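You operate a simulated robot arm through the tools that you are given. There is no shell and no other tool.

The job below is to be done with a simulated robot arm. You get a single attempt, and the scene is never put back.

JOB
Take the yellow printed block and put it on the top of the long parts shelf. Then fetch the green push switch and set it on top of the yellow spool. Then put the white tub on the top of the test bench away on the top of the press bench. Then fetch the orange housing and set it on the spot beside the feeder. Then take the blue bin and leave it on the top of the chute. Then fetch the black pilot lamp and set it on top of the blue pad on the third board from the bottom of the kitting shelf. Then put the black grommet from the top of the kitting bench on top of the purple spool. Do these in the order given.

It is judged by the outcome, as a careful person would: the job done as asked, and still so three seconds after it is handed in. It fails if anything else is knocked over, pushed out of place, dropped, spilled or broken.

ROBOT AND FRAMES
A 6-joint arm with a two-finger parallel gripper on a trunk, on a base that drives. Base frame: it is fixed to the floor where the robot stands at the start and does not move with it; the origin is under the middle of the robot, x ahead of it, y to its left, z up; the surface under the hand at the start is at about z = 0.8. Readings come in m, degrees, newtons and seconds.
With the tool pointing down near the work surface it reaches from about 0.48 to 0.88 m from the robot's upright axis, wherever it stands. Its first joint turns from -115.0 to 115.0 degrees. Places, roughly: black grommet (3x5x4 cm) [3.7, 13.2, 0.8]; black pilot lamp [5.5, 13.5, 1]; blue bin [5, 13.25, 1.5]; blue pad (8x9x3 cm) [5.1, 13.4, 1.1]; green push switch [0.5, 0.25, 0.75]; orange housing (5x4x3 cm) [4.5, 13.5, 0.8]; purple spool (7x6x6 cm) [3.3, 13.5, 0.8]; spot beside the feeder (16x27 cm) [3.5, 13.04, 0.8]; top of the chute [3.5, 11.5, 0.6]; top of the long parts shelf [3.4, 2.6, 1]; top of the press bench [-1.2, 7.4, 0.8]; white tub (6x6x5 cm) [0.6, 0.1, 0.8]; yellow printed block [0.5, 0, 0.75]; yellow spool (7x6x6 cm) [0.5, -0.2, 0.8]. Payload 4.2 kg.
Tool frame: the origin (TCP) lies between the finger pads and is the grasp point; the fingertips stand 0.023 m ahead of it; z points along the fingers, y is the line along which they close. The gripper opens to 0.094 m. The fingers are 0.038 m wide and 0.01 m thick; the gripper's body (0.054 by 0.096 m) begins 0.039 m behind the TCP.
Orientation is that of the tool frame in the base frame, as [roll, pitch, yaw] about the fixed x, y, z axes, in that order (R = Rz(yaw) Ry(pitch) Rx(roll)). With the fingers straight down and closing along the base's y, the tool's x points along the base's -x, its y along +y and its z along -z.

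CONTROLS
- The arm moves only by the tool arm_command. Its argument "steps" is a list of rows, each a list of 3 entries, a list of its own where there are three numbers: the shift along the base's x, y, z in m, then the turn, a rotation vector about the base's x, y, z in degrees, then the closure, from 0 (fully open) to 1 (shut). In form: [[[x, y, z], [wx, wy, wz], fingers], ...]. A call has 1 to 20 rows; each row is the pose to reach, as a shift and turn from the pose commanded when the call began. A row lasts 0.2 s, in which the tool goes at most 0.05 m and 8.6 degrees; a call with a longer step from one row to the next is refused whole, and so is a gripper value outside its range. Where a pose cannot be reached the arm comes as near as it can. A force on the tool above 40 N (or 10 N above the force at the start of the call, whichever is more), or a blocked arm, ends the call early, and 0.2 s more pass. Each finger travels about 0.108 m/s and halts on what it meets, pressing with about 43 N; the grip force reading is that of the motor and also rises with nothing between the fingers. The clock runs only during rows and for 0.2 s after the last one: add rows that repeat a pose to give the fingers time. It gives the time, the measured TCP pose, the force on the tool (base axes), the opening and the grip force at its end, in the units of the frame above (readings bear some noise), with the torque about the TCP (base axes, N m) and any sound that the robot's microphone picked up.
- Cameras (640 x 400 px; columns grow to the right, rows downward): "scene" is now at [0.2251, 0.1554, 1.3091]; the picture's right is [-0.49, -0.87, 0.00], its down [-0.59, 0.33, -0.74] and it looks along [0.65, -0.36, -0.67] (base axes); focal length 262 px, centre (320, 200). "wrist" rides on the gripper at [0.086, 0.016, -0.074] in the tool frame; the picture's right is [-0.18, 0.98, 0.00], its down [-0.58, -0.11, -0.81] and it looks along [-0.79, -0.15, 0.59] (tool axes); focal length 243 px, centre (320, 200).
- snapshot(camera): a new picture of that camera. The clock stands still meanwhile.
- slide_trunk(by): slides the trunk up (or, below 0, down) by that many m; the arm and the scene camera ride with it, the base frame stays. It gives what a move gives, with no picture.
- drive_base(legs): drives the robot by 1 to 6 legs, each [ahead, turn to the left] in m and degrees, along the robot's own axes; the way and the turn of a leg run together, so that a leg with both is an arc; at most 1.5 m and 180 degrees a leg. The arm and the cameras ride along, it lands a little off, and it stops where it bumps. It gives what a move gives.
- pan_tilt(pan, tilt): turns the head with the scene camera to pan (to the left, within 80 degrees either way) and tilt (down, from -29 to 69), counted from straight ahead of the robot. It gives what a move gives.
- probe_pixels(camera, pixels): for up to 12 pixels [column, row] of the newest picture of that camera ("zoom" is the newest enlarged one), the place [x, y, z] in the base frame of the surface seen there, good to about 0.002 m. The clock stands still meanwhile.
- enlarge(camera, box): a new picture of the part [left, top, right, bottom] of that camera's present view, enlarged. The clock stands still meanwhile.
- job_done(): hands the job in; it is judged then, once.

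Open the gripper and draw the arm clear of the work before you hand the job in, unless the task says otherwise.

The tools are called after ">>>" as name(argument=value, ...) on one line, values as JSON. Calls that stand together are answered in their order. arm_command: Moves the arm, as the interface text tells. Its arguments: {"type":"object","properties":{"steps":{"type":"array","items":{"type":"array"}}},"required":["steps"]} The other tools are called the same way: slide_trunk (by) slides the trunk up or down; drive_base (legs) drives the base; pan_tilt (pan, tilt) turns the head that bears the scene camera; snapshot (camera) takes a picture; probe_pixels (camera, pixels) gives the place of the surface under pixels of a picture; enlarge (camera, box) takes an enlarged picture of a part of a camera's view; job_done () hands the job in.

At the start:

```text
time_s: 0.0
position: [0.5976, -0.0793, 1.0922]
ee_rot: [-180.0, -0.1, 180.0]
ft_force: [0.6, 0.5, -0.5]
torque: [0.0, -0.01, -0.02]
finger_gap: 0.0941
gripper_force: 0.1
trunk travel left (down, up): [-0.675, 0.315]
robot x, y, heading: [-0.0028, -0.0011, -0.1]
head pan, tilt: [-29.0, 42.3]
```

scene: 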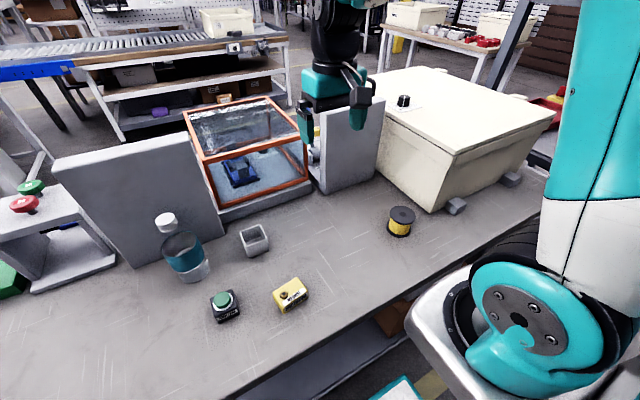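
wrist: 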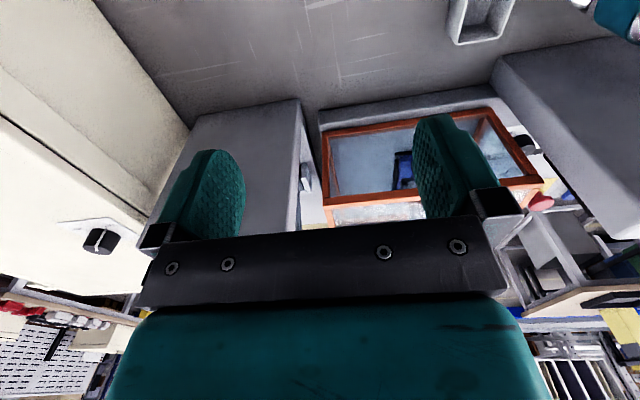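

I see the yellow block near (290,295), the green switch near (225,303), the tub near (254,240) and the yellow spool near (401,220). I probe those and enlarge for detail.

>>> probe_pixels(camera="scene", pixels=[[290, 290], [283, 302], [300, 298], [276, 292], [224, 299], [226, 316], [254, 240], [255, 250], [242, 232], [401, 215], [401, 230], [340, 300]])

>>> enlarge(camera="scene", box=[190, 200, 350, 340])

```text
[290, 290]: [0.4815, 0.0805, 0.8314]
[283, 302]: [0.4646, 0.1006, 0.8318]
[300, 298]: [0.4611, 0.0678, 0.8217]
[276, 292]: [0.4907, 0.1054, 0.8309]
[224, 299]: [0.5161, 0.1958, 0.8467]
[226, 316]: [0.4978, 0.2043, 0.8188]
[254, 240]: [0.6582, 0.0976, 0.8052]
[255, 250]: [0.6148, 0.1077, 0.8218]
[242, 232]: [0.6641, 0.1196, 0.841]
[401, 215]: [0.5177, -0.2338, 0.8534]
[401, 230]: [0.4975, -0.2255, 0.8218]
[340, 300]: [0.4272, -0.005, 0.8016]
```

```text
2.86 times, centred on (270, 270) of scene
```

zoom: 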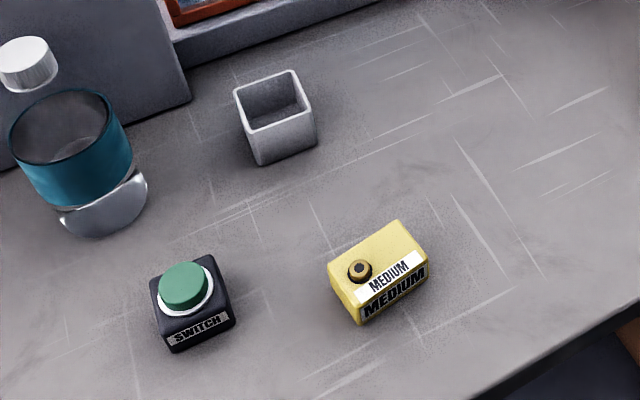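

The zoom shows the block's top corners near (328,265), (400,222), (428,262), (358,308). I probe the corners of block, switch and tub.

>>> probe_pixels(camera="zoom", pixels=[[331, 265], [399, 224], [425, 261], [357, 303], [360, 267], [360, 320], [428, 283], [152, 282], [211, 257], [233, 305], [171, 333], [184, 285]])

>>> probe_pixels(camera="zoom", pixels=[[236, 92], [294, 72], [312, 109], [251, 128], [275, 100], [258, 162], [313, 140], [174, 350], [234, 322]])

>>> enlarge(camera="scene", box=[360, 180, 460, 260])

```text
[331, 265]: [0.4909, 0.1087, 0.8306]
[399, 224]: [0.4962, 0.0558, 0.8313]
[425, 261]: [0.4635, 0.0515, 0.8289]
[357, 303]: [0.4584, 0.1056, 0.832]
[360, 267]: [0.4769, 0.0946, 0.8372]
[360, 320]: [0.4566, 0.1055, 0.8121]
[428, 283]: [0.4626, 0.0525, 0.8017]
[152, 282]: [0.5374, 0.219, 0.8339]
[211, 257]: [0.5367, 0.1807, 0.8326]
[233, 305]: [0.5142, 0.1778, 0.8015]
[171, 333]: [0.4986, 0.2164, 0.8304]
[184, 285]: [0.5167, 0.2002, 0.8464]
```

```text
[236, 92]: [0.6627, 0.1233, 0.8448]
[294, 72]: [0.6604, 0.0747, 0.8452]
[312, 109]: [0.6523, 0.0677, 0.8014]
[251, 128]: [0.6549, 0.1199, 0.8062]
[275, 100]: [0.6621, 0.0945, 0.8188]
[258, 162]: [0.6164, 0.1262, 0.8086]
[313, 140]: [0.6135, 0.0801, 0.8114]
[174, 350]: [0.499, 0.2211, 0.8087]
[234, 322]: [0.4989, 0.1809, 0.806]
```

```text
5.00 times, centred on (410, 220) of scene
```

zoom: 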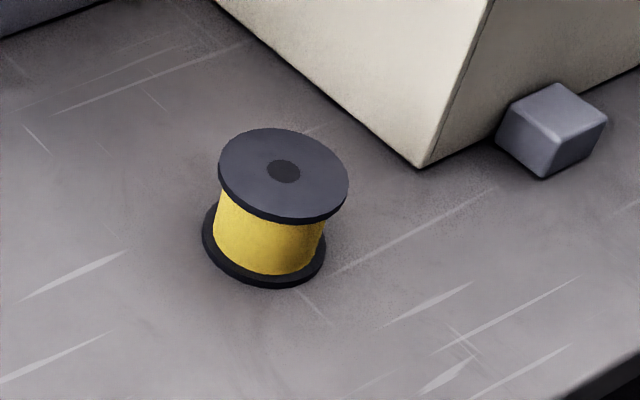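

The block is about 0.034x0.054x0.031 centred near (0.477, 0.080), with its long side nearly along y. Before picking I look around to learn the surroundings.

>>> pan_tilt(pan=40, tilt=15)

>>> snapshot(camera="scene")

>>> pan_tilt(pan=80, tilt=25)

>>> snapshot(camera="scene")

>>> pan_tilt(pan=-78, tilt=25)

>>> snapshot(camera="scene")

>>> pan_tilt(pan=0, tilt=15)

>>> snapshot(camera="scene")

```text
time_s: 1.4
position: [0.5979, -0.0796, 1.0926]
ee_rot: [-179.9, 0.0, 180.0]
ft_force: [-0.2, 0.5, 0.7]
torque: [0.0, 0.0, 0.03]
finger_gap: 0.0937
gripper_force: 0.0
trunk travel left (down, up): [-0.675, 0.315]
robot x, y, heading: [-0.001, -0.002, -0.1]
head pan, tilt: [40.0, 15.0]
```

```text
taken
```

scene: 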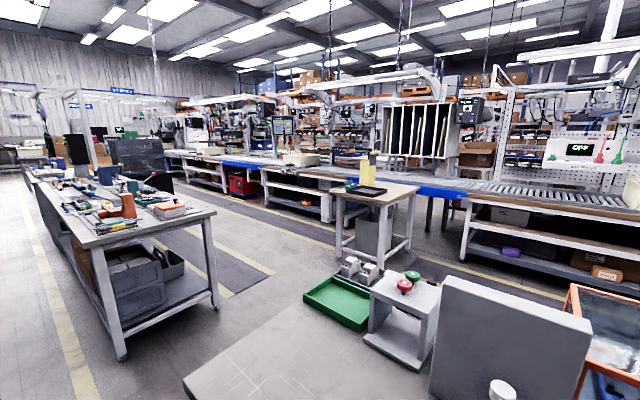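

```text
time_s: 2.5
position: [0.5984, -0.0782, 1.0916]
ee_rot: [180.0, 0.0, 180.0]
ft_force: [-0.1, 0.5, 0.4]
torque: [0.01, -0.01, -0.01]
finger_gap: 0.0939
gripper_force: 0.2
trunk travel left (down, up): [-0.675, 0.315]
robot x, y, heading: [-0.0015, -0.0032, 0.1]
head pan, tilt: [80.0, 25.0]
```

```text
taken
```

scene: 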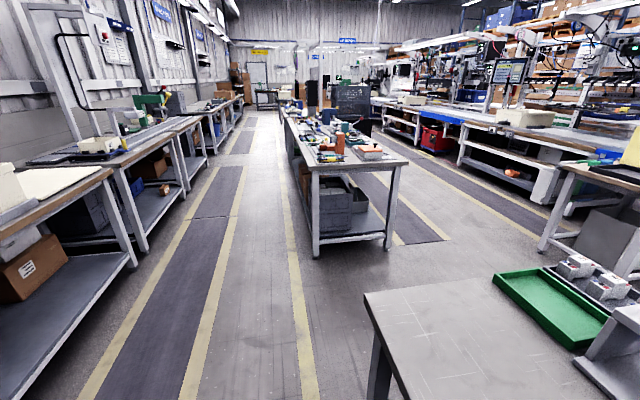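

```text
time_s: 4.9
position: [0.5988, -0.0776, 1.0936]
ee_rot: [180.0, 0.0, 179.9]
ft_force: [-0.1, 0.5, 0.3]
torque: [0.01, 0.02, 0.03]
finger_gap: 0.094
gripper_force: 0.1
trunk travel left (down, up): [-0.675, 0.315]
robot x, y, heading: [-0.0029, 0.0009, -0.1]
head pan, tilt: [-78.0, 25.0]
```

```text
taken
```

scene: 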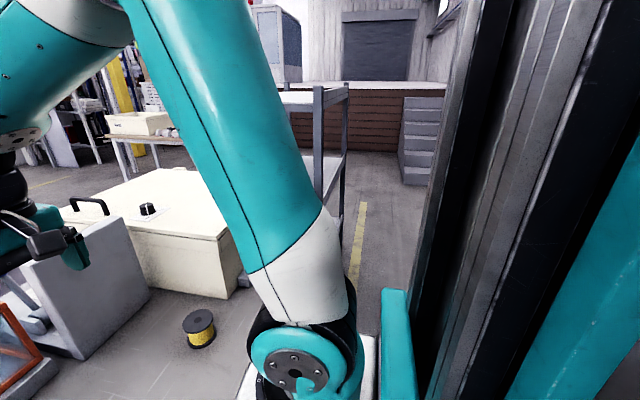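

```text
time_s: 6.4
position: [0.5976, -0.0794, 1.0926]
ee_rot: [180.0, 0.1, -180.0]
ft_force: [0.2, 0.2, 0.6]
torque: [-0.03, -0.01, -0.01]
finger_gap: 0.094
gripper_force: 0.0
trunk travel left (down, up): [-0.675, 0.315]
robot x, y, heading: [-0.0024, -0.0008, 0.1]
head pan, tilt: [0.0, 15.0]
```

```text
taken
```

scene: 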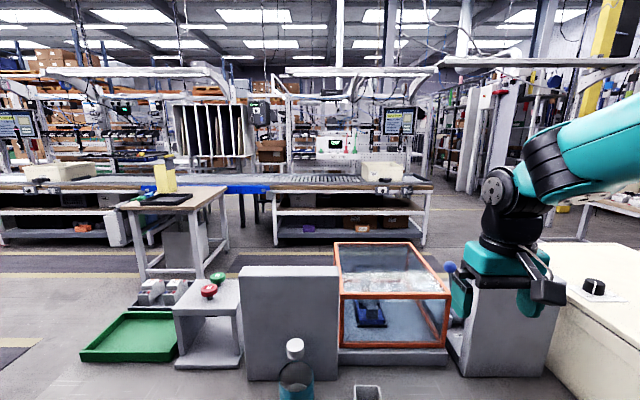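

I probe several points in this view to locate the shelf and free floor.

>>> probe_pixels(camera="scene", pixels=[[175, 200], [60, 178], [130, 183], [260, 180], [350, 180], [290, 212], [70, 235], [340, 235], [40, 290], [220, 250], [440, 210], [100, 160]])

>>> enlarge(camera="scene", box=[0, 120, 240, 270])

```text
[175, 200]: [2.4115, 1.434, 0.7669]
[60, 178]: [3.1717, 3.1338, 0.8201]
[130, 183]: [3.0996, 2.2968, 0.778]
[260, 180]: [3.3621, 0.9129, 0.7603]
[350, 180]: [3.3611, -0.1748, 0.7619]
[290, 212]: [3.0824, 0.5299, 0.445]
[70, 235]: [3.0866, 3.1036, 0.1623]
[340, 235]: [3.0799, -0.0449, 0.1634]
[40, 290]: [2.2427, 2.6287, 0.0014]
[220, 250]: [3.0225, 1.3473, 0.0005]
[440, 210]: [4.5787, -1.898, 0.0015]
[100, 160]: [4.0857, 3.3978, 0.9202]
```

```text
2.67 times, centred on (120, 195) of scene
```

zoom: 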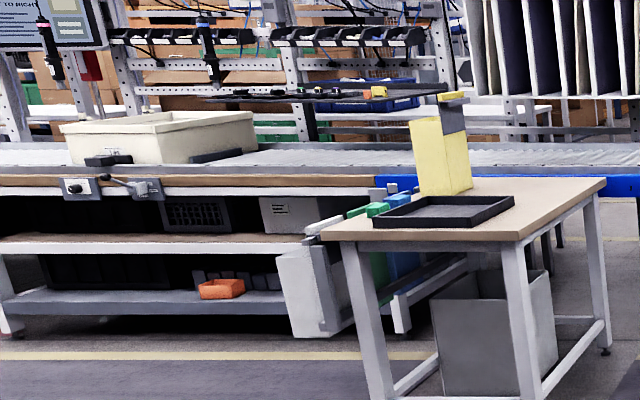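

A thin dark shelf with small items is visible at zoom (330,95) above the conveyor. I probe along it.

>>> probe_pixels(camera="zoom", pixels=[[220, 99], [250, 98], [300, 98], [340, 98], [380, 93], [400, 96], [430, 92], [455, 98], [330, 103], [290, 102], [235, 94], [440, 150]])

>>> enlarge(camera="scene", box=[70, 130, 190, 205])

```text
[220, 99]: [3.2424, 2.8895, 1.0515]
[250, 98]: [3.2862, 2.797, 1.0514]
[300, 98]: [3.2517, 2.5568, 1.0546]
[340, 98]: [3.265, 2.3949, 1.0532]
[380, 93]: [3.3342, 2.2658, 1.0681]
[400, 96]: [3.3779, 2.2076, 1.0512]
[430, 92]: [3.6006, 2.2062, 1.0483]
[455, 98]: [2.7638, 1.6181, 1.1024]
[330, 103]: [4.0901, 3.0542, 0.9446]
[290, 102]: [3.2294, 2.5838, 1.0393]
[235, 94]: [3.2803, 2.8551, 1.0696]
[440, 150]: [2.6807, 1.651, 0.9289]
```

```text
5.33 times, centred on (130, 168) of scene
```

zoom: 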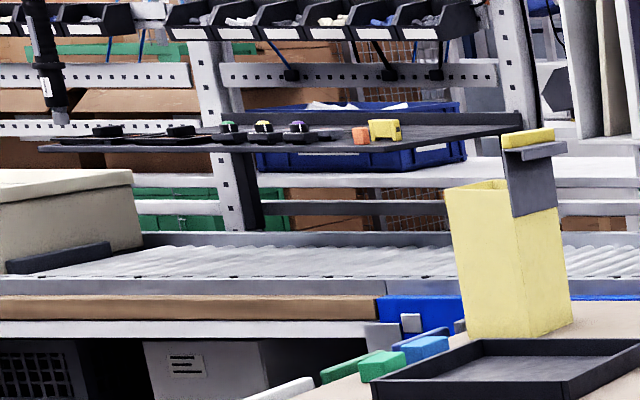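

The shelf top is at z≈1.05, with x from about 3.24. For comfortable reach I back the base 0.13 m from the table and re-aim the head at the block.

>>> drive_base(legs=[[-0.13, 0]])

>>> pan_tilt(pan=10, tilt=45)

>>> snapshot(camera="scene")

```text
time_s: 7.7
position: [0.4703, -0.0765, 1.0923]
ee_rot: [180.0, -0.1, -179.8]
ft_force: [0.0, -0.3, -0.3]
torque: [-0.01, -0.03, -0.03]
finger_gap: 0.0939
gripper_force: 0.1
trunk travel left (down, up): [-0.675, 0.315]
robot x, y, heading: [-0.1297, -0.0012, 0.1]
head pan, tilt: [0.0, 15.0]
```

```text
time_s: 8.6
position: [0.4703, -0.078, 1.0928]
ee_rot: [180.0, 0.1, -179.9]
ft_force: [0.3, -0.5, 0.2]
torque: [-0.04, -0.02, 0.03]
finger_gap: 0.0939
gripper_force: 0.2
trunk travel left (down, up): [-0.675, 0.315]
robot x, y, heading: [-0.1281, 0.0017, 0.0]
head pan, tilt: [10.0, 45.0]
```

```text
taken
```

scene: 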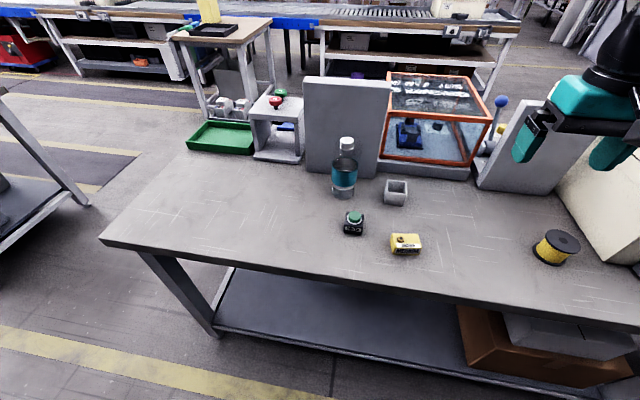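

I use this view to map the table's corners and neighbouring furniture, and recheck the block at (405,243).

>>> probe_pixels(camera="scene", pixels=[[106, 240], [188, 156], [210, 330], [90, 205], [70, 150], [199, 112], [273, 80], [277, 78], [405, 238], [140, 180], [205, 35], [270, 20]])

>>> enlarge(camera="scene", box=[330, 160, 450, 265])

```text
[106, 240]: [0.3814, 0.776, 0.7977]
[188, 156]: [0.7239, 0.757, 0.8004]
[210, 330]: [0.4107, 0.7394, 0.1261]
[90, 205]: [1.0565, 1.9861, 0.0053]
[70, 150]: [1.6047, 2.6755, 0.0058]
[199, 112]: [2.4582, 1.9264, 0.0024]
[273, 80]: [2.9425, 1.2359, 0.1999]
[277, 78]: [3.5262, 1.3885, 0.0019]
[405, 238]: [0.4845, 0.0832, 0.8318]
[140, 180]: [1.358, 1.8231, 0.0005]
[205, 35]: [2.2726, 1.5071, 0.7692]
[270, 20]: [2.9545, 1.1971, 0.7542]
```

```text
3.81 times, centred on (390, 212) of scene
```

zoom: 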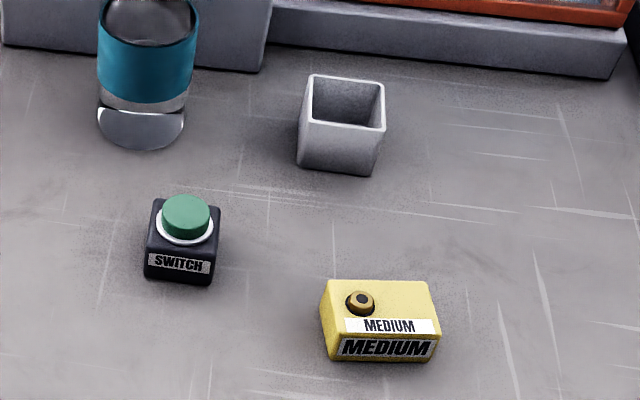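

The block is confirmed near (0.477,0.080). I move the hand above it with a 5.5 degree turn and lower to z≈0.90.

>>> arm_command(steps=[[[0.002, 0.04, 0], [0, 0, 1.5], 0], [[0.004, 0.08, 0], [0, 0, 3], 0], [[0.006, 0.12, 0], [0, 0, 4.5], 0], [[0.007, 0.158, 0], [0, 0, 5.5], 0], [[0.007, 0.158, -0.05], [0, 0, 5.5], 0], [[0.007, 0.158, -0.1], [0, 0, 5.5], 0], [[0.007, 0.158, -0.15], [0, 0, 5.5], 0], [[0.007, 0.158, -0.19], [0, 0, 5.5], 0], [[0.007, 0.158, -0.19], [0, 0, 5.5], 0]])

>>> snapshot(camera="scene")

>>> snapshot(camera="wrist")

```text
time_s: 10.6
position: [0.4752, 0.0805, 0.9006]
ee_rot: [-180.0, 0.0, -174.4]
ft_force: [-0.6, 0.5, -0.3]
torque: [-0.02, 0.05, 0.03]
finger_gap: 0.0938
gripper_force: 0.2
trunk travel left (down, up): [-0.675, 0.315]
robot x, y, heading: [-0.1316, -0.0013, 0.1]
head pan, tilt: [10.0, 45.0]
```

```text
taken
```

scene: 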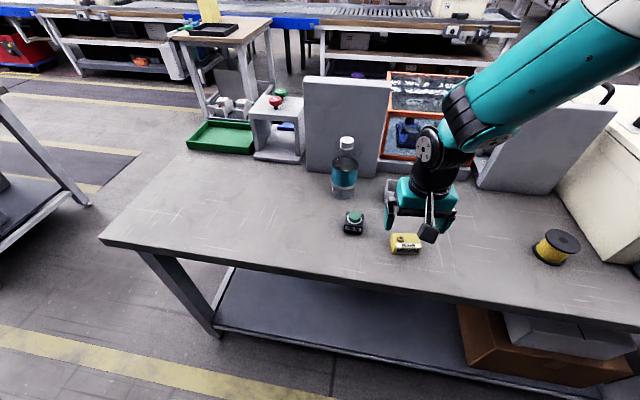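

```text
taken
```

wrist: 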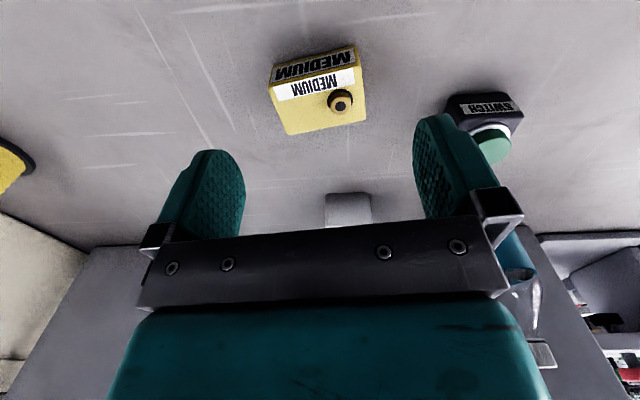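

The block sits centred between the fingers in both views. I descend to z≈0.827 and close.

>>> arm_command(steps=[[[0.001, 0, -0.04], [0, 0, 0], 0], [[0.001, 0, -0.0735], [0, 0, 0], 0], [[0.001, 0, -0.0735], [0, 0, 0], 0], [[0.001, 0, -0.0735], [0, 0, 0], 1], [[0.001, 0, -0.0735], [0, 0, 0], 1], [[0.001, 0, -0.0735], [0, 0, 0], 1], [[0.001, 0, -0.0735], [0, 0, 0], 1]])

```text
time_s: 12.2
position: [0.4769, 0.0816, 0.8289]
ee_rot: [-180.0, 0.1, -174.3]
ft_force: [0.2, 0.8, 0.5]
torque: [-0.03, -0.02, 0.01]
finger_gap: 0.0593
gripper_force: 43.1
trunk travel left (down, up): [-0.675, 0.315]
robot x, y, heading: [-0.1305, -0.0033, -0.1]
head pan, tilt: [10.0, 45.0]
```

The gap reads 0.059 with 43 N, so the block is held. I lift straight up.

>>> arm_command(steps=[[[0, 0, 0.04], [0, 0, 0], 1], [[0, 0, 0.09], [0, 0, 0], 1], [[0, 0, 0.14], [0, 0, 0], 1], [[0, 0, 0.19], [0, 0, 0], 1], [[0, 0, 0.24], [0, 0, 0], 1], [[0, 0, 0.26], [0, 0, 0], 1]])

>>> pan_tilt(pan=60, tilt=35)

>>> snapshot(camera="scene")

>>> snapshot(camera="wrist")

```text
time_s: 13.6
position: [0.4773, 0.0809, 1.0896]
ee_rot: [180.0, 0.0, -174.4]
ft_force: [1.0, -0.2, -1.4]
torque: [-0.01, 0.0, -0.05]
finger_gap: 0.059
gripper_force: 43.5
trunk travel left (down, up): [-0.675, 0.315]
robot x, y, heading: [-0.1292, -0.0037, 0.1]
head pan, tilt: [10.0, 45.0]
```

```text
time_s: 14.8
position: [0.4779, 0.0818, 1.0892]
ee_rot: [180.0, 0.0, -174.5]
ft_force: [0.2, -0.9, -0.7]
torque: [0.01, -0.01, -0.02]
finger_gap: 0.0595
gripper_force: 43.1
trunk travel left (down, up): [-0.675, 0.315]
robot x, y, heading: [-0.1284, 0.0011, 0.1]
head pan, tilt: [60.0, 35.0]
```

```text
taken
```

scene: 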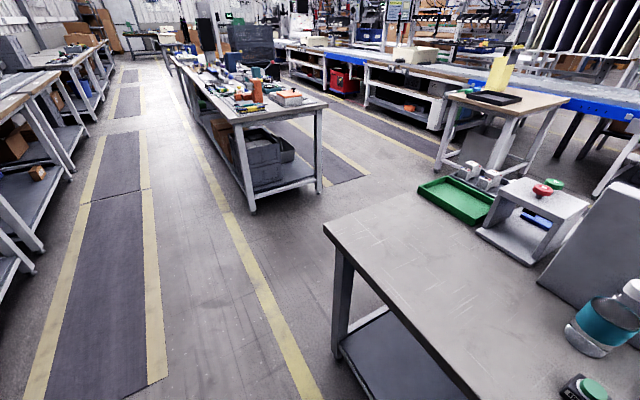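

```text
taken
```

wrist: 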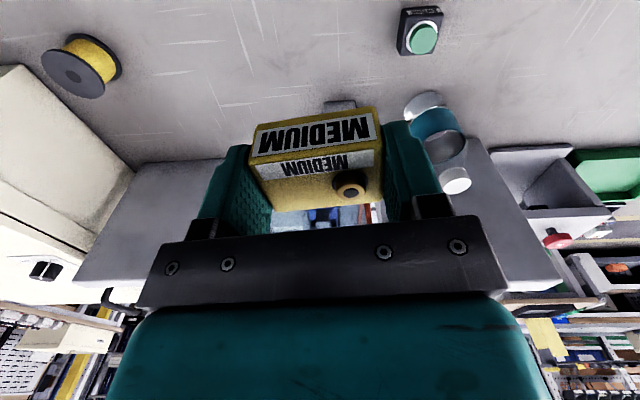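

The block is held well. I map the aisle: probes at the tool bench legs and corners, tray bench and floor.

>>> probe_pixels(camera="scene", pixels=[[252, 208], [320, 190], [327, 104], [240, 122], [436, 168], [448, 93], [550, 98], [380, 200], [400, 142], [470, 215], [250, 300], [365, 105]])

>>> probe_pixels(camera="scene", pixels=[[50, 200], [35, 265], [60, 170], [180, 150], [110, 70], [430, 190], [505, 170], [40, 75], [330, 230], [340, 360]])

```text
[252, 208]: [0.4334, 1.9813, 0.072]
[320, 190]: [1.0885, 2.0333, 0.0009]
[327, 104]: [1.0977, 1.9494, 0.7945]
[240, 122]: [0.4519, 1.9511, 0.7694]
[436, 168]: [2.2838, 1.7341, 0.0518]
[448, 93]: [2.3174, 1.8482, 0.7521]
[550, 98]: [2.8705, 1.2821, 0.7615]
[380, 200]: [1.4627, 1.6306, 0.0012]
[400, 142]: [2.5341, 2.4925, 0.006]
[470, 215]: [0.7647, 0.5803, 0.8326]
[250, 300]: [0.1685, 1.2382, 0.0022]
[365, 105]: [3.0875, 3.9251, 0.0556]
```

```text
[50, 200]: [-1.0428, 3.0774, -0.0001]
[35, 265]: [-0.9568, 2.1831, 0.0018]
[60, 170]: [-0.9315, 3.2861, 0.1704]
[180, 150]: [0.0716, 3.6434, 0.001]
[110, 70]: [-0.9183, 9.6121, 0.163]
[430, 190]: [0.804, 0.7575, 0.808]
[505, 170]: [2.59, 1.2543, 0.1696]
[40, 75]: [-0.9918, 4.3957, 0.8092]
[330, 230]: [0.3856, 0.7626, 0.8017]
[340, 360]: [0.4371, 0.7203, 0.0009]
```

Free corridors: y≈1.36 between test bench (y≤0.77) and tool bench (y≥1.95), then x≈1.75 toward the conveyor. I raise the trunk for clearance and drive the first legs.

>>> slide_trunk(by=0.2)

>>> drive_base(legs=[[0, 90], [1.36, 0], [0, -90]])

```text
time_s: 17.0
position: [0.4786, 0.0797, 1.2885]
ee_rot: [180.0, 0.1, -174.3]
ft_force: [0.2, -1.6, -0.7]
torque: [-0.03, -0.03, -0.02]
finger_gap: 0.0592
gripper_force: 42.9
trunk travel left (down, up): [-0.875, 0.115]
robot x, y, heading: [-0.1278, -0.0035, 0.1]
head pan, tilt: [60.0, 35.0]
```

```text
time_s: 31.2
position: [0.4896, 1.406, 1.2901]
ee_rot: [179.9, -0.1, -174.5]
ft_force: [0.4, 0.9, -0.9]
torque: [0.01, 0.02, 0.04]
finger_gap: 0.0595
gripper_force: 42.6
trunk travel left (down, up): [-0.875, 0.115]
robot x, y, heading: [-0.1181, 1.3271, 0.0]
head pan, tilt: [60.0, 35.0]
```

At (-0.12,1.33). I drive on to x≈1.75, then y≈2.2, facing the conveyor.

>>> drive_base(legs=[[1.5, 0], [0.38, 0], [0, 90], [0.95, 0], [0, -90]])

>>> pan_tilt(pan=5, tilt=20)

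>>> snapshot(camera="scene")

```text
time_s: 52.9
position: [2.3521, 2.368, 1.2891]
ee_rot: [-179.9, 0.1, -175.0]
ft_force: [-1.1, -0.5, 0.1]
torque: [0.0, 0.01, 0.01]
finger_gap: 0.0595
gripper_force: 42.9
trunk travel left (down, up): [-0.875, 0.115]
robot x, y, heading: [1.7445, 2.288, -0.8]
head pan, tilt: [60.0, 35.0]
```

```text
time_s: 54.2
position: [2.3525, 2.3669, 1.2876]
ee_rot: [179.9, 0.0, -175.2]
ft_force: [1.2, -0.5, -0.7]
torque: [0.05, 0.03, 0.01]
finger_gap: 0.0592
gripper_force: 42.6
trunk travel left (down, up): [-0.875, 0.115]
robot x, y, heading: [1.7455, 2.2909, -0.5]
head pan, tilt: [5.0, 20.0]
```

```text
taken
```

scene: 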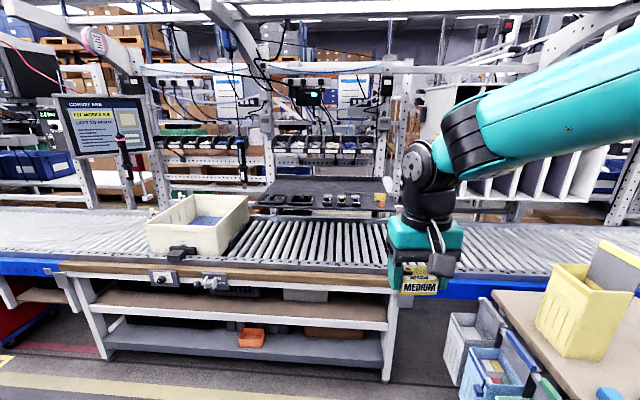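

The shelf is at about (320,190) with a row of items along its front. I zoom in there.

>>> enlarge(camera="scene", box=[230, 150, 430, 275])

>>> probe_pixels(camera="zoom", pixels=[[90, 170], [150, 95], [250, 110], [350, 110], [450, 110], [500, 100], [520, 160], [400, 180], [300, 180], [480, 160], [180, 160], [250, 160]])

```text
3.20 times, centred on (330, 212) of scene
```

zoom: 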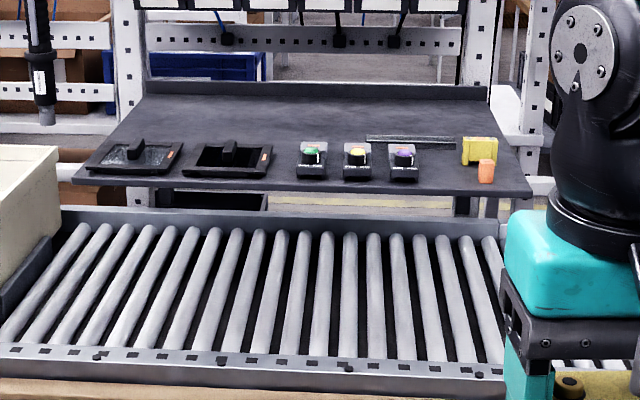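

```text
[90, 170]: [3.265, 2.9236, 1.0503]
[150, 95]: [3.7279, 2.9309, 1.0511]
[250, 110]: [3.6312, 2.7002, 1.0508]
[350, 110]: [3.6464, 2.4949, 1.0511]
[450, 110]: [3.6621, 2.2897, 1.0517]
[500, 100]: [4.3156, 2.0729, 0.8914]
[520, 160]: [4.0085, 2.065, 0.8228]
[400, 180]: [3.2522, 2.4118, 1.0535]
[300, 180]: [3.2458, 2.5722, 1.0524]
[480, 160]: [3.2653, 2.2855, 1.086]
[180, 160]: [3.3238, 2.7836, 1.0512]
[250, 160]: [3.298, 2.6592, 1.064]
```

The shelf spans x 3.23–3.73, y 2.2–2.95 at z 1.051; behind the row of items is free space. I probe the trays' back edges and the bins hanging above.

>>> probe_pixels(camera="zoom", pixels=[[235, 144], [160, 144], [310, 141], [375, 137], [440, 140], [235, 125], [200, 3], [420, 3], [228, 38], [340, 40], [300, 88], [320, 160]])

>>> probe_pixels(camera="scene", pixels=[[240, 145], [330, 143], [290, 100], [310, 70], [250, 15], [150, 18], [365, 68], [330, 95], [230, 40], [450, 65], [120, 130]])

```text
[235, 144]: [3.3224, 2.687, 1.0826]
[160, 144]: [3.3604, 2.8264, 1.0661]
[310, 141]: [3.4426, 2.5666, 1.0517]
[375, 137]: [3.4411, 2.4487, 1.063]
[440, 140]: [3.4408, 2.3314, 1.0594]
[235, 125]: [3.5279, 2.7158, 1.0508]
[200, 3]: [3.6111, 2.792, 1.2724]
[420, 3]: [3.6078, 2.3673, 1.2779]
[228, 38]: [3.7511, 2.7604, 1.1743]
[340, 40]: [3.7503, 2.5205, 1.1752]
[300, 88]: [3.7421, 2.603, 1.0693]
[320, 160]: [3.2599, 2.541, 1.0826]
```

```text
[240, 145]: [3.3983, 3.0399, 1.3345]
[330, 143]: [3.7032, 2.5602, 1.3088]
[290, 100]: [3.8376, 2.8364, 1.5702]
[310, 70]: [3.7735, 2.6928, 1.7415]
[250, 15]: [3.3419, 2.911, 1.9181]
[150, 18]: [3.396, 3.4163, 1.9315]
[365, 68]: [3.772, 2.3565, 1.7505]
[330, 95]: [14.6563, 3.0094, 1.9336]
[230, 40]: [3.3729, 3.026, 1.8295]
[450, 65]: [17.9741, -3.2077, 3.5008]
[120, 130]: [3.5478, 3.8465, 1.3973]
```

Bins' front is at x≈3.61, z≥1.27; a hanging tool is at (3.40,3.04). I choose a spot at about (3.42,2.63) and drive closer to (2.64,2.56).

>>> drive_base(legs=[[0, 17], [0.93, 0], [0, -16.5]])

>>> pan_tilt(pan=5, tilt=35)

>>> snapshot(camera="scene")

>>> snapshot(camera="wrist")

```text
time_s: 60.9
position: [3.239, 2.6096, 1.2901]
ee_rot: [179.8, -0.1, -175.9]
ft_force: [0.2, 0.0, -0.9]
torque: [0.0, 0.03, 0.01]
finger_gap: 0.0593
gripper_force: 42.6
trunk travel left (down, up): [-0.875, 0.115]
robot x, y, heading: [2.6277, 2.5428, -1.3]
head pan, tilt: [5.0, 20.0]
```

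```text
time_s: 61.7
position: [3.2397, 2.6085, 1.2886]
ee_rot: [179.9, 0.0, -175.9]
ft_force: [0.1, 0.1, -1.1]
torque: [-0.02, 0.01, 0.0]
finger_gap: 0.0591
gripper_force: 42.9
trunk travel left (down, up): [-0.875, 0.115]
robot x, y, heading: [2.6315, 2.5427, -1.5]
head pan, tilt: [5.0, 35.0]
```

```text
taken
```

scene: 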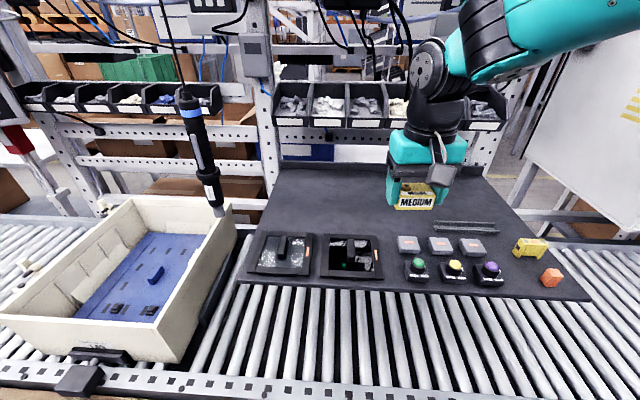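

```text
taken
```

wrist: 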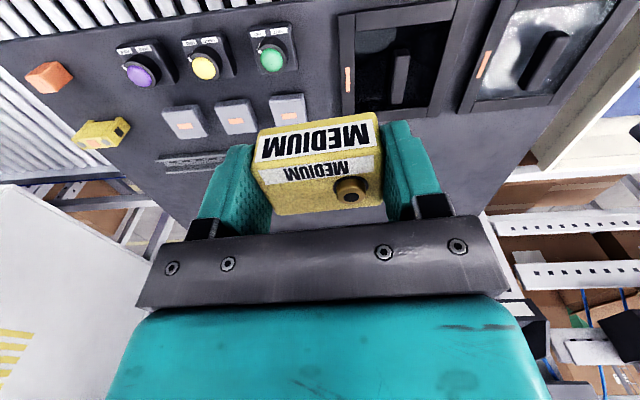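

The gripper hovers over the shelf; the free area is around (330,210). I probe there plus the tray rear edges and grey tiles.

>>> probe_pixels(camera="scene", pixels=[[340, 215], [350, 236], [375, 236], [405, 237], [370, 220], [320, 200], [437, 225], [355, 190], [290, 234], [400, 200], [320, 125], [430, 130]])

```text
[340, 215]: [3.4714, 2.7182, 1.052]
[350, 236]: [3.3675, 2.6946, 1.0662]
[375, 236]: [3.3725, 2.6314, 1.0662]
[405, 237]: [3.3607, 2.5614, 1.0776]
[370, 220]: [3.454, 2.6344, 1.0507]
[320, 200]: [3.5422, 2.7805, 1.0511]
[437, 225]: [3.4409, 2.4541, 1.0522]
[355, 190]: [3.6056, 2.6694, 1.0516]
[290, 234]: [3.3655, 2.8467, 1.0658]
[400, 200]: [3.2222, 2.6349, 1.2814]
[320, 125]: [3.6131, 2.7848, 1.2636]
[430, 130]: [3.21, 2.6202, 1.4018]
```

Target (3.44,2.63): I move 0.20 m forward, 0.02 m left, then lower to just above the surface.

>>> arm_command(steps=[[[0.045, 0.005, 0], [0, 0, 0], 1], [[0.09, 0.01, 0], [0, 0, 0], 1], [[0.135, 0.015, 0], [0, 0, 0], 1], [[0.17, 0.02, 0], [0, 0, 0], 1], [[0.2, 0.02, 0], [0, 0, 0], 1], [[0.2, 0.02, -0.05], [0, 0, 0], 1], [[0.2, 0.02, -0.1], [0, 0, 0], 1], [[0.2, 0.02, -0.15], [0, 0, 0], 1], [[0.2, 0.02, -0.185], [0, 0, 0], 1], [[0.2, 0.02, -0.185], [0, 0, 0], 1]])

>>> snapshot(camera="scene")

>>> snapshot(camera="wrist")

```text
time_s: 63.9
position: [3.4391, 2.6304, 1.1042]
ee_rot: [-179.9, -0.1, -175.9]
ft_force: [-0.6, -0.2, -1.1]
torque: [0.0, -0.02, 0.0]
finger_gap: 0.0592
gripper_force: 43.2
trunk travel left (down, up): [-0.875, 0.115]
robot x, y, heading: [2.6299, 2.5432, -1.6]
head pan, tilt: [5.0, 35.0]
```

```text
taken
```

scene: 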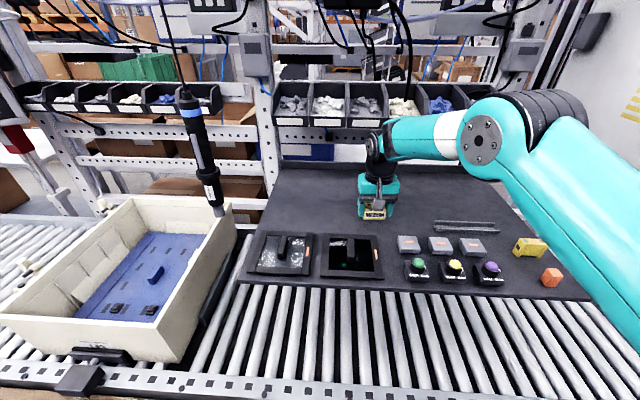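

```text
taken
```

wrist: 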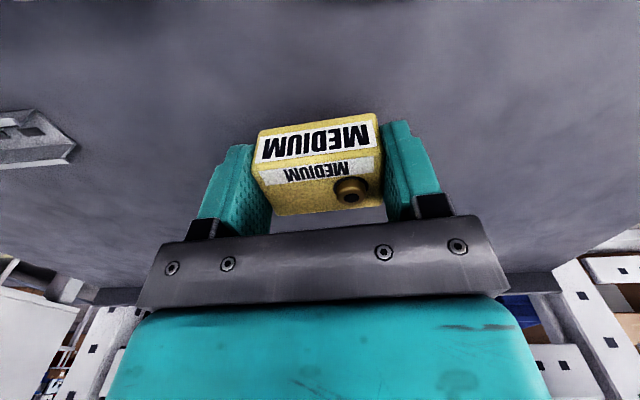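

The spot is clear. I lower the last 2.4 cm, then open.

>>> arm_command(steps=[[[0, 0, -0.012], [0, 0, 0], 1], [[0, 0, -0.02], [0, 0, 0], 1], [[0, 0, -0.0235], [0, 0, 0], 1], [[0, 0, -0.0235], [0, 0, 0], 1]])

```text
time_s: 64.9
position: [3.4393, 2.6304, 1.0816]
ee_rot: [180.0, 0.0, -175.9]
ft_force: [0.1, -0.4, -1.6]
torque: [0.02, -0.02, 0.01]
finger_gap: 0.0593
gripper_force: 43.0
trunk travel left (down, up): [-0.875, 0.115]
robot x, y, heading: [2.6301, 2.5414, -1.4]
head pan, tilt: [5.0, 35.0]
```

No contact force yet (−1.6 N), so I ease down a couple of mm more and release, then rise.

>>> arm_command(steps=[[[0, 0, -0.0015], [0, 0, 0], 1], [[0, 0, -0.003], [0, 0, 0], 1], [[0, 0, -0.003], [0, 0, 0], 0.7], [[0, 0, -0.003], [0, 0, 0], 0.3], [[0, 0, -0.003], [0, 0, 0], 0], [[0, 0, -0.003], [0, 0, 0], 0], [[0, 0, 0.03], [0, 0, 0], 0], [[0, 0, 0.075], [0, 0, 0], 0], [[0, 0, 0.12], [0, 0, 0], 0], [[0, 0, 0.165], [0, 0, 0], 0], [[0, 0, 0.21], [0, 0, 0], 0]])

>>> snapshot(camera="scene")

>>> enlarge(camera="scene", box=[240, 150, 480, 300])

```text
time_s: 67.3
position: [3.4393, 2.6276, 1.292]
ee_rot: [180.0, 0.0, -175.9]
ft_force: [-0.5, -0.6, -0.1]
torque: [0.02, 0.03, 0.02]
finger_gap: 0.0939
gripper_force: 0.0
trunk travel left (down, up): [-0.875, 0.115]
robot x, y, heading: [2.6324, 2.541, -1.5]
head pan, tilt: [5.0, 35.0]
```

```text
taken
```

scene: 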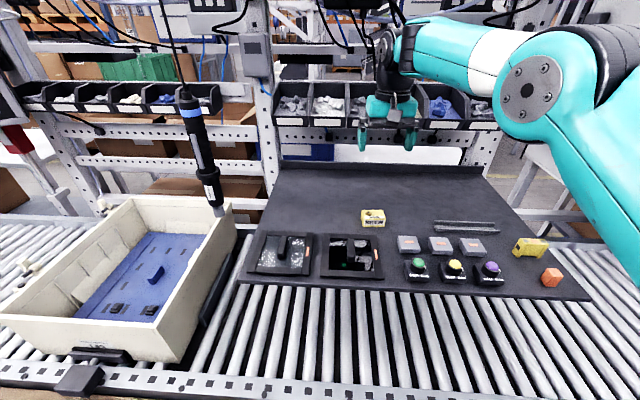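

```text
2.67 times, centred on (360, 225) of scene
```

zoom: 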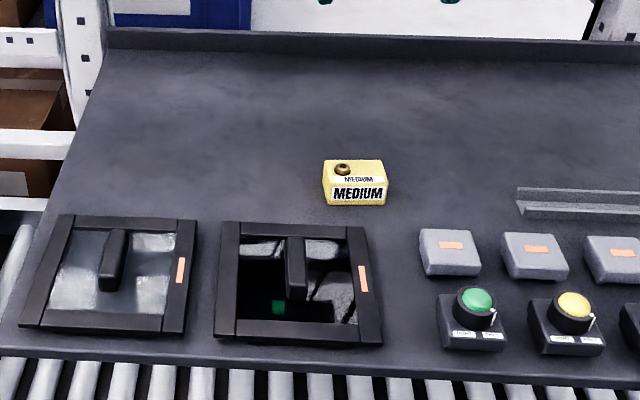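

The yellow block stands on the shelf, nothing else moved. I retract the arm and drive back toward the test bench along the same corridors.

>>> arm_command(steps=[[[-0.045, 0, 0], [0, 0, 0], 0], [[-0.09, 0, 0], [0, 0, 0], 0], [[-0.135, 0, 0], [0, 0, 0], 0], [[-0.18, -0.01, 0], [0, 0, 0], 0], [[-0.22, -0.02, 0], [0, 0, 0], 0], [[-0.22, -0.02, 0], [0, 0, 0], 0]])

>>> drive_base(legs=[[0, 18], [-0.93, 0], [0, -106.5], [0.93, 0], [0, -90]])

```text
time_s: 68.7
position: [3.2186, 2.6105, 1.2907]
ee_rot: [-180.0, 0.0, -175.9]
ft_force: [-1.8, -0.8, -0.4]
torque: [-0.03, -0.04, 0.0]
finger_gap: 0.0939
gripper_force: 0.0
trunk travel left (down, up): [-0.875, 0.115]
robot x, y, heading: [2.6295, 2.5463, -1.2]
head pan, tilt: [5.0, 35.0]
```

```text
time_s: 87.4
position: [1.1313, 1.2858, 1.2904]
ee_rot: [180.0, 0.1, 3.7]
ft_force: [-0.8, -0.3, 0.3]
torque: [0.01, 0.01, -0.03]
finger_gap: 0.0939
gripper_force: 0.1
trunk travel left (down, up): [-0.875, 0.115]
robot x, y, heading: [1.7231, 1.3499, 178.2]
head pan, tilt: [5.0, 35.0]
```

At (1.72,1.35) heading 178. I continue to the front of the test bench.

>>> drive_base(legs=[[1.5, 0], [0.33, 0], [0, 91.8], [1.39, 0], [0, 90]])

>>> pan_tilt(pan=0, tilt=42)

>>> snapshot(camera="scene")

```text
time_s: 111.0
position: [0.5282, 0.1403, 1.2902]
ee_rot: [-180.0, 0.0, -170.1]
ft_force: [-0.5, 0.1, -0.1]
torque: [-0.02, -0.02, -0.01]
finger_gap: 0.0939
gripper_force: 0.1
trunk travel left (down, up): [-0.875, 0.115]
robot x, y, heading: [-0.0498, 0.0148, 4.3]
head pan, tilt: [5.0, 35.0]
```

```text
time_s: 111.7
position: [0.5275, 0.141, 1.2898]
ee_rot: [180.0, 0.0, -170.1]
ft_force: [-0.4, 0.3, -0.4]
torque: [0.01, 0.0, 0.01]
finger_gap: 0.0941
gripper_force: 0.1
trunk travel left (down, up): [-0.875, 0.115]
robot x, y, heading: [-0.05, 0.0114, 4.7]
head pan, tilt: [0.0, 42.0]
```

```text
taken
```

scene: 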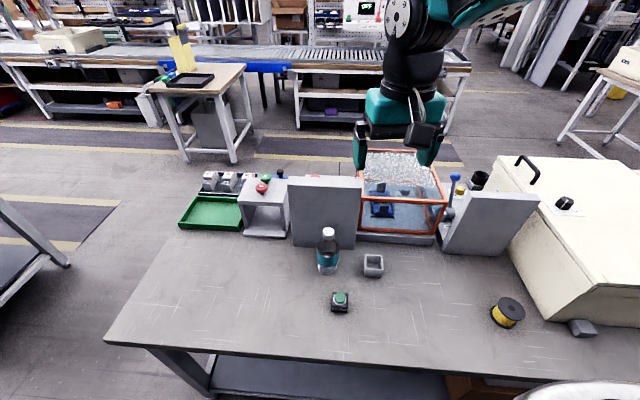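

Heading is 4.5 degrees off and I'm at x=-0.05. I back up a little, straighten, lower the trunk, and look again.

>>> drive_base(legs=[[0, -4.5], [-0.08, 0]])

>>> slide_trunk(by=-0.2)

>>> snapshot(camera="scene")

>>> enlarge(camera="scene", box=[280, 200, 440, 320])

```text
time_s: 113.2
position: [0.4575, 0.0957, 1.2899]
ee_rot: [180.0, 0.0, -174.7]
ft_force: [0.1, -0.9, 0.5]
torque: [0.02, 0.02, 0.0]
finger_gap: 0.0941
gripper_force: 0.1
trunk travel left (down, up): [-0.875, 0.115]
robot x, y, heading: [-0.1345, 0.0156, -0.4]
head pan, tilt: [0.0, 42.0]
```

```text
time_s: 115.4
position: [0.4561, 0.0948, 1.0906]
ee_rot: [-180.0, 0.0, -174.6]
ft_force: [0.2, 0.7, -0.2]
torque: [0.01, -0.01, 0.01]
finger_gap: 0.0942
gripper_force: 0.0
trunk travel left (down, up): [-0.675, 0.315]
robot x, y, heading: [-0.1325, 0.0171, -0.1]
head pan, tilt: [0.0, 42.0]
```

```text
taken
```

scene: 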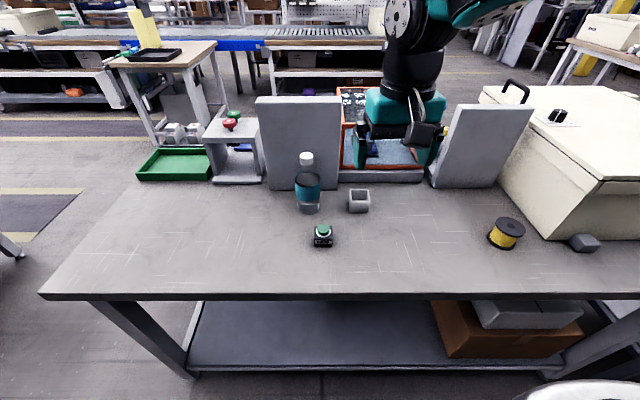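

```text
3.33 times, centred on (360, 260) of scene
```

zoom: 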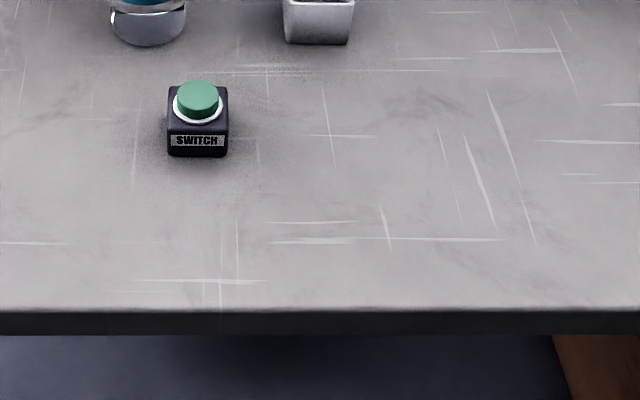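

I probe the switch top corners in the zoom and, in the scene, the spool at (509,228).

>>> probe_pixels(camera="zoom", pixels=[[171, 90], [225, 90], [226, 133], [171, 132], [198, 95], [171, 153], [226, 153]])

>>> enlarge(camera="scene", box=[460, 195, 560, 260])

```text
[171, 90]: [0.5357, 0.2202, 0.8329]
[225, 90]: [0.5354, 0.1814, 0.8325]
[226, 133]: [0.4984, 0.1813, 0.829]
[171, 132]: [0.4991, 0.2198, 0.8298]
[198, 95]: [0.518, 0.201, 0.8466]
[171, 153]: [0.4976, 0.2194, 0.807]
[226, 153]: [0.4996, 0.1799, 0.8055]
```

```text
6.15 times, centred on (510, 228) of scene
```

zoom: 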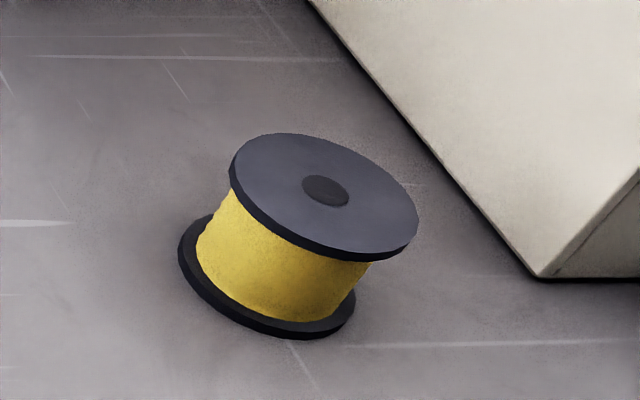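

The switch is centred at (0.517,0.2007), axis-aligned, about 4 cm square. Now I probe the spool's rim and centre.

>>> probe_pixels(camera="zoom", pixels=[[325, 190], [240, 160], [412, 215], [290, 140], [365, 252], [250, 215], [400, 180], [325, 170], [535, 275], [330, 215]])

```text
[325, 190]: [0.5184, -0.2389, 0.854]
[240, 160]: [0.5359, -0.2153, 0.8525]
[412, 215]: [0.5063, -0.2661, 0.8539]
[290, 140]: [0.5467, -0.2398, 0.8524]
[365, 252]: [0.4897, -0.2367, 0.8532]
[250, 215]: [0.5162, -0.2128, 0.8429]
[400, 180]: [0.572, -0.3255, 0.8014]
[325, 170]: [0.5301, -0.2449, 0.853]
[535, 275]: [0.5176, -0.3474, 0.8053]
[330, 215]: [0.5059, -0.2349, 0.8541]
```

Spool top is centred at about (0.5185,-0.239), z 0.853. I check the bottle's nearest side before descending by the switch.

>>> probe_pixels(camera="scene", pixels=[[309, 209], [308, 195], [298, 205], [318, 205], [307, 180], [306, 155], [359, 210], [349, 195], [369, 195], [280, 190]])

```text
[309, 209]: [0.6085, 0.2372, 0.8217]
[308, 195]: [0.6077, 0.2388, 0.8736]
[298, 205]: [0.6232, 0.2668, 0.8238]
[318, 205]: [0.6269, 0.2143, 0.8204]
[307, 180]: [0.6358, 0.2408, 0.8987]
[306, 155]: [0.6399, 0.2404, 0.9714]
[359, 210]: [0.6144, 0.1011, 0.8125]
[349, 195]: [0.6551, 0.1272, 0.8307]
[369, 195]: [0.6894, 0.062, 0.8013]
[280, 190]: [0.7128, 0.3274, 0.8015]
```

The bottle's near side is at x≈0.608, leaving enough room. I move above the switch and square the tool.

>>> arm_command(steps=[[[0.02, 0.035, 0], [0, 0, -2], 0], [[0.04, 0.07, 0], [0, 0, -4], 0], [[0.061, 0.1057, 0], [0, 0, -5.4], 0], [[0.061, 0.1057, -0.05], [0, 0, -5.4], 0], [[0.061, 0.1057, -0.1], [0, 0, -5.4], 0], [[0.061, 0.1057, -0.15], [0, 0, -5.4], 0], [[0.061, 0.1057, -0.18], [0, 0, -5.4], 0], [[0.061, 0.1057, -0.18], [0, 0, -5.4], 0], [[0.061, 0.1057, -0.18], [0, 0, -5.4], 0]])

>>> snapshot(camera="wrist")

>>> snapshot(camera="scene")

```text
time_s: 117.4
position: [0.5168, 0.2015, 0.912]
ee_rot: [-179.9, -0.1, -180.0]
ft_force: [1.0, -0.2, 0.7]
torque: [0.02, 0.02, 0.06]
finger_gap: 0.0941
gripper_force: 0.0
trunk travel left (down, up): [-0.675, 0.315]
robot x, y, heading: [-0.1313, 0.0134, -0.4]
head pan, tilt: [0.0, 42.0]
```

```text
taken
```

wrist: 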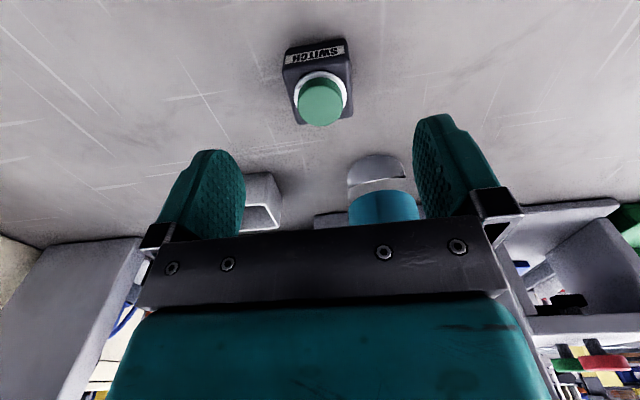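

```text
taken
```

scene: 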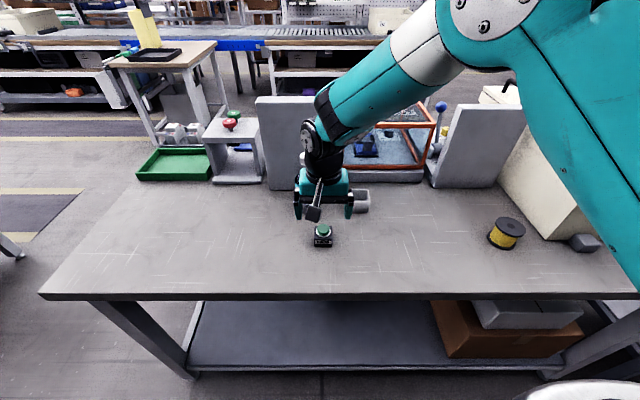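

Centred over the switch. I descend 8.4 cm and close.

>>> arm_command(steps=[[[0, -0.0005, -0.045], [0, 0, 0], 0], [[0, -0.0005, -0.084], [0, 0, 0], 0], [[0, -0.0005, -0.084], [0, 0, 0], 0], [[0, -0.0005, -0.084], [0, 0, 0], 1], [[0, -0.0005, -0.084], [0, 0, 0], 1], [[0, -0.0005, -0.084], [0, 0, 0], 1], [[0, -0.0005, -0.084], [0, 0, 0], 1]])

```text
time_s: 119.0
position: [0.5175, 0.1998, 0.8276]
ee_rot: [179.9, 0.0, 180.0]
ft_force: [-0.1, 0.3, 0.5]
torque: [0.03, 0.0, -0.03]
finger_gap: 0.0432
gripper_force: 43.0
trunk travel left (down, up): [-0.675, 0.315]
robot x, y, heading: [-0.1317, 0.0161, -0.2]
head pan, tilt: [0.0, 42.0]
```

The switch is held (gap 0.043). I lift 0.15 m, carry it over the spool and stop a few cm above.

>>> arm_command(steps=[[[0, 0, 0.05], [0, 0, 0], 1], [[0, 0, 0.1], [0, 0, 0], 1], [[0, 0, 0.15], [0, 0, 0], 1], [[0, -0.045, 0.15], [0, 0, 0], 1], [[0, -0.09, 0.15], [0, 0, 0], 1], [[0, -0.135, 0.15], [0, 0, 0], 1], [[0, -0.18, 0.15], [0, 0, 0], 1], [[0, -0.225, 0.15], [0, 0, 0], 1], [[0, -0.27, 0.15], [0, 0, 0], 1], [[0, -0.315, 0.15], [0, 0, 0], 1], [[0, -0.36, 0.15], [0, 0, 0], 1], [[0.001, -0.405, 0.15], [0, 0, 0], 1], [[0.001, -0.4388, 0.15], [0, 0, 0], 1], [[0.001, -0.4388, 0.11], [0, 0, 0], 1], [[0.001, -0.4388, 0.08], [0, 0, 0], 1], [[0.001, -0.4388, 0.08], [0, 0, 0], 1], [[0.001, -0.4388, 0.08], [0, 0, 0], 1]])

>>> snapshot(camera="scene")

>>> snapshot(camera="wrist")

```text
time_s: 122.6
position: [0.5178, -0.2404, 0.9052]
ee_rot: [180.0, 0.1, 179.9]
ft_force: [0.2, 0.1, -0.7]
torque: [-0.01, 0.01, 0.01]
finger_gap: 0.0432
gripper_force: 42.7
trunk travel left (down, up): [-0.675, 0.315]
robot x, y, heading: [-0.1281, 0.0186, 0.1]
head pan, tilt: [0.0, 42.0]
```

```text
taken
```

scene: 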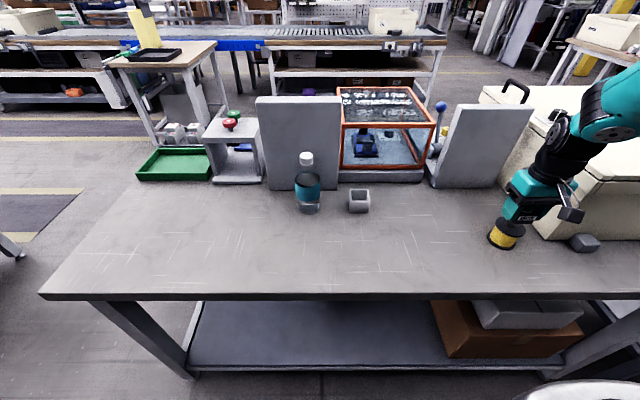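

```text
taken
```

wrist: 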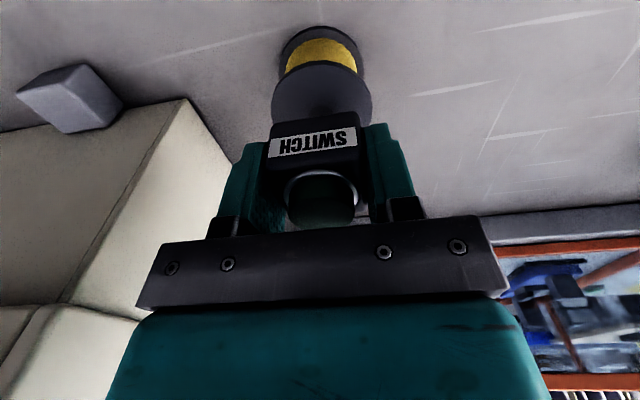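

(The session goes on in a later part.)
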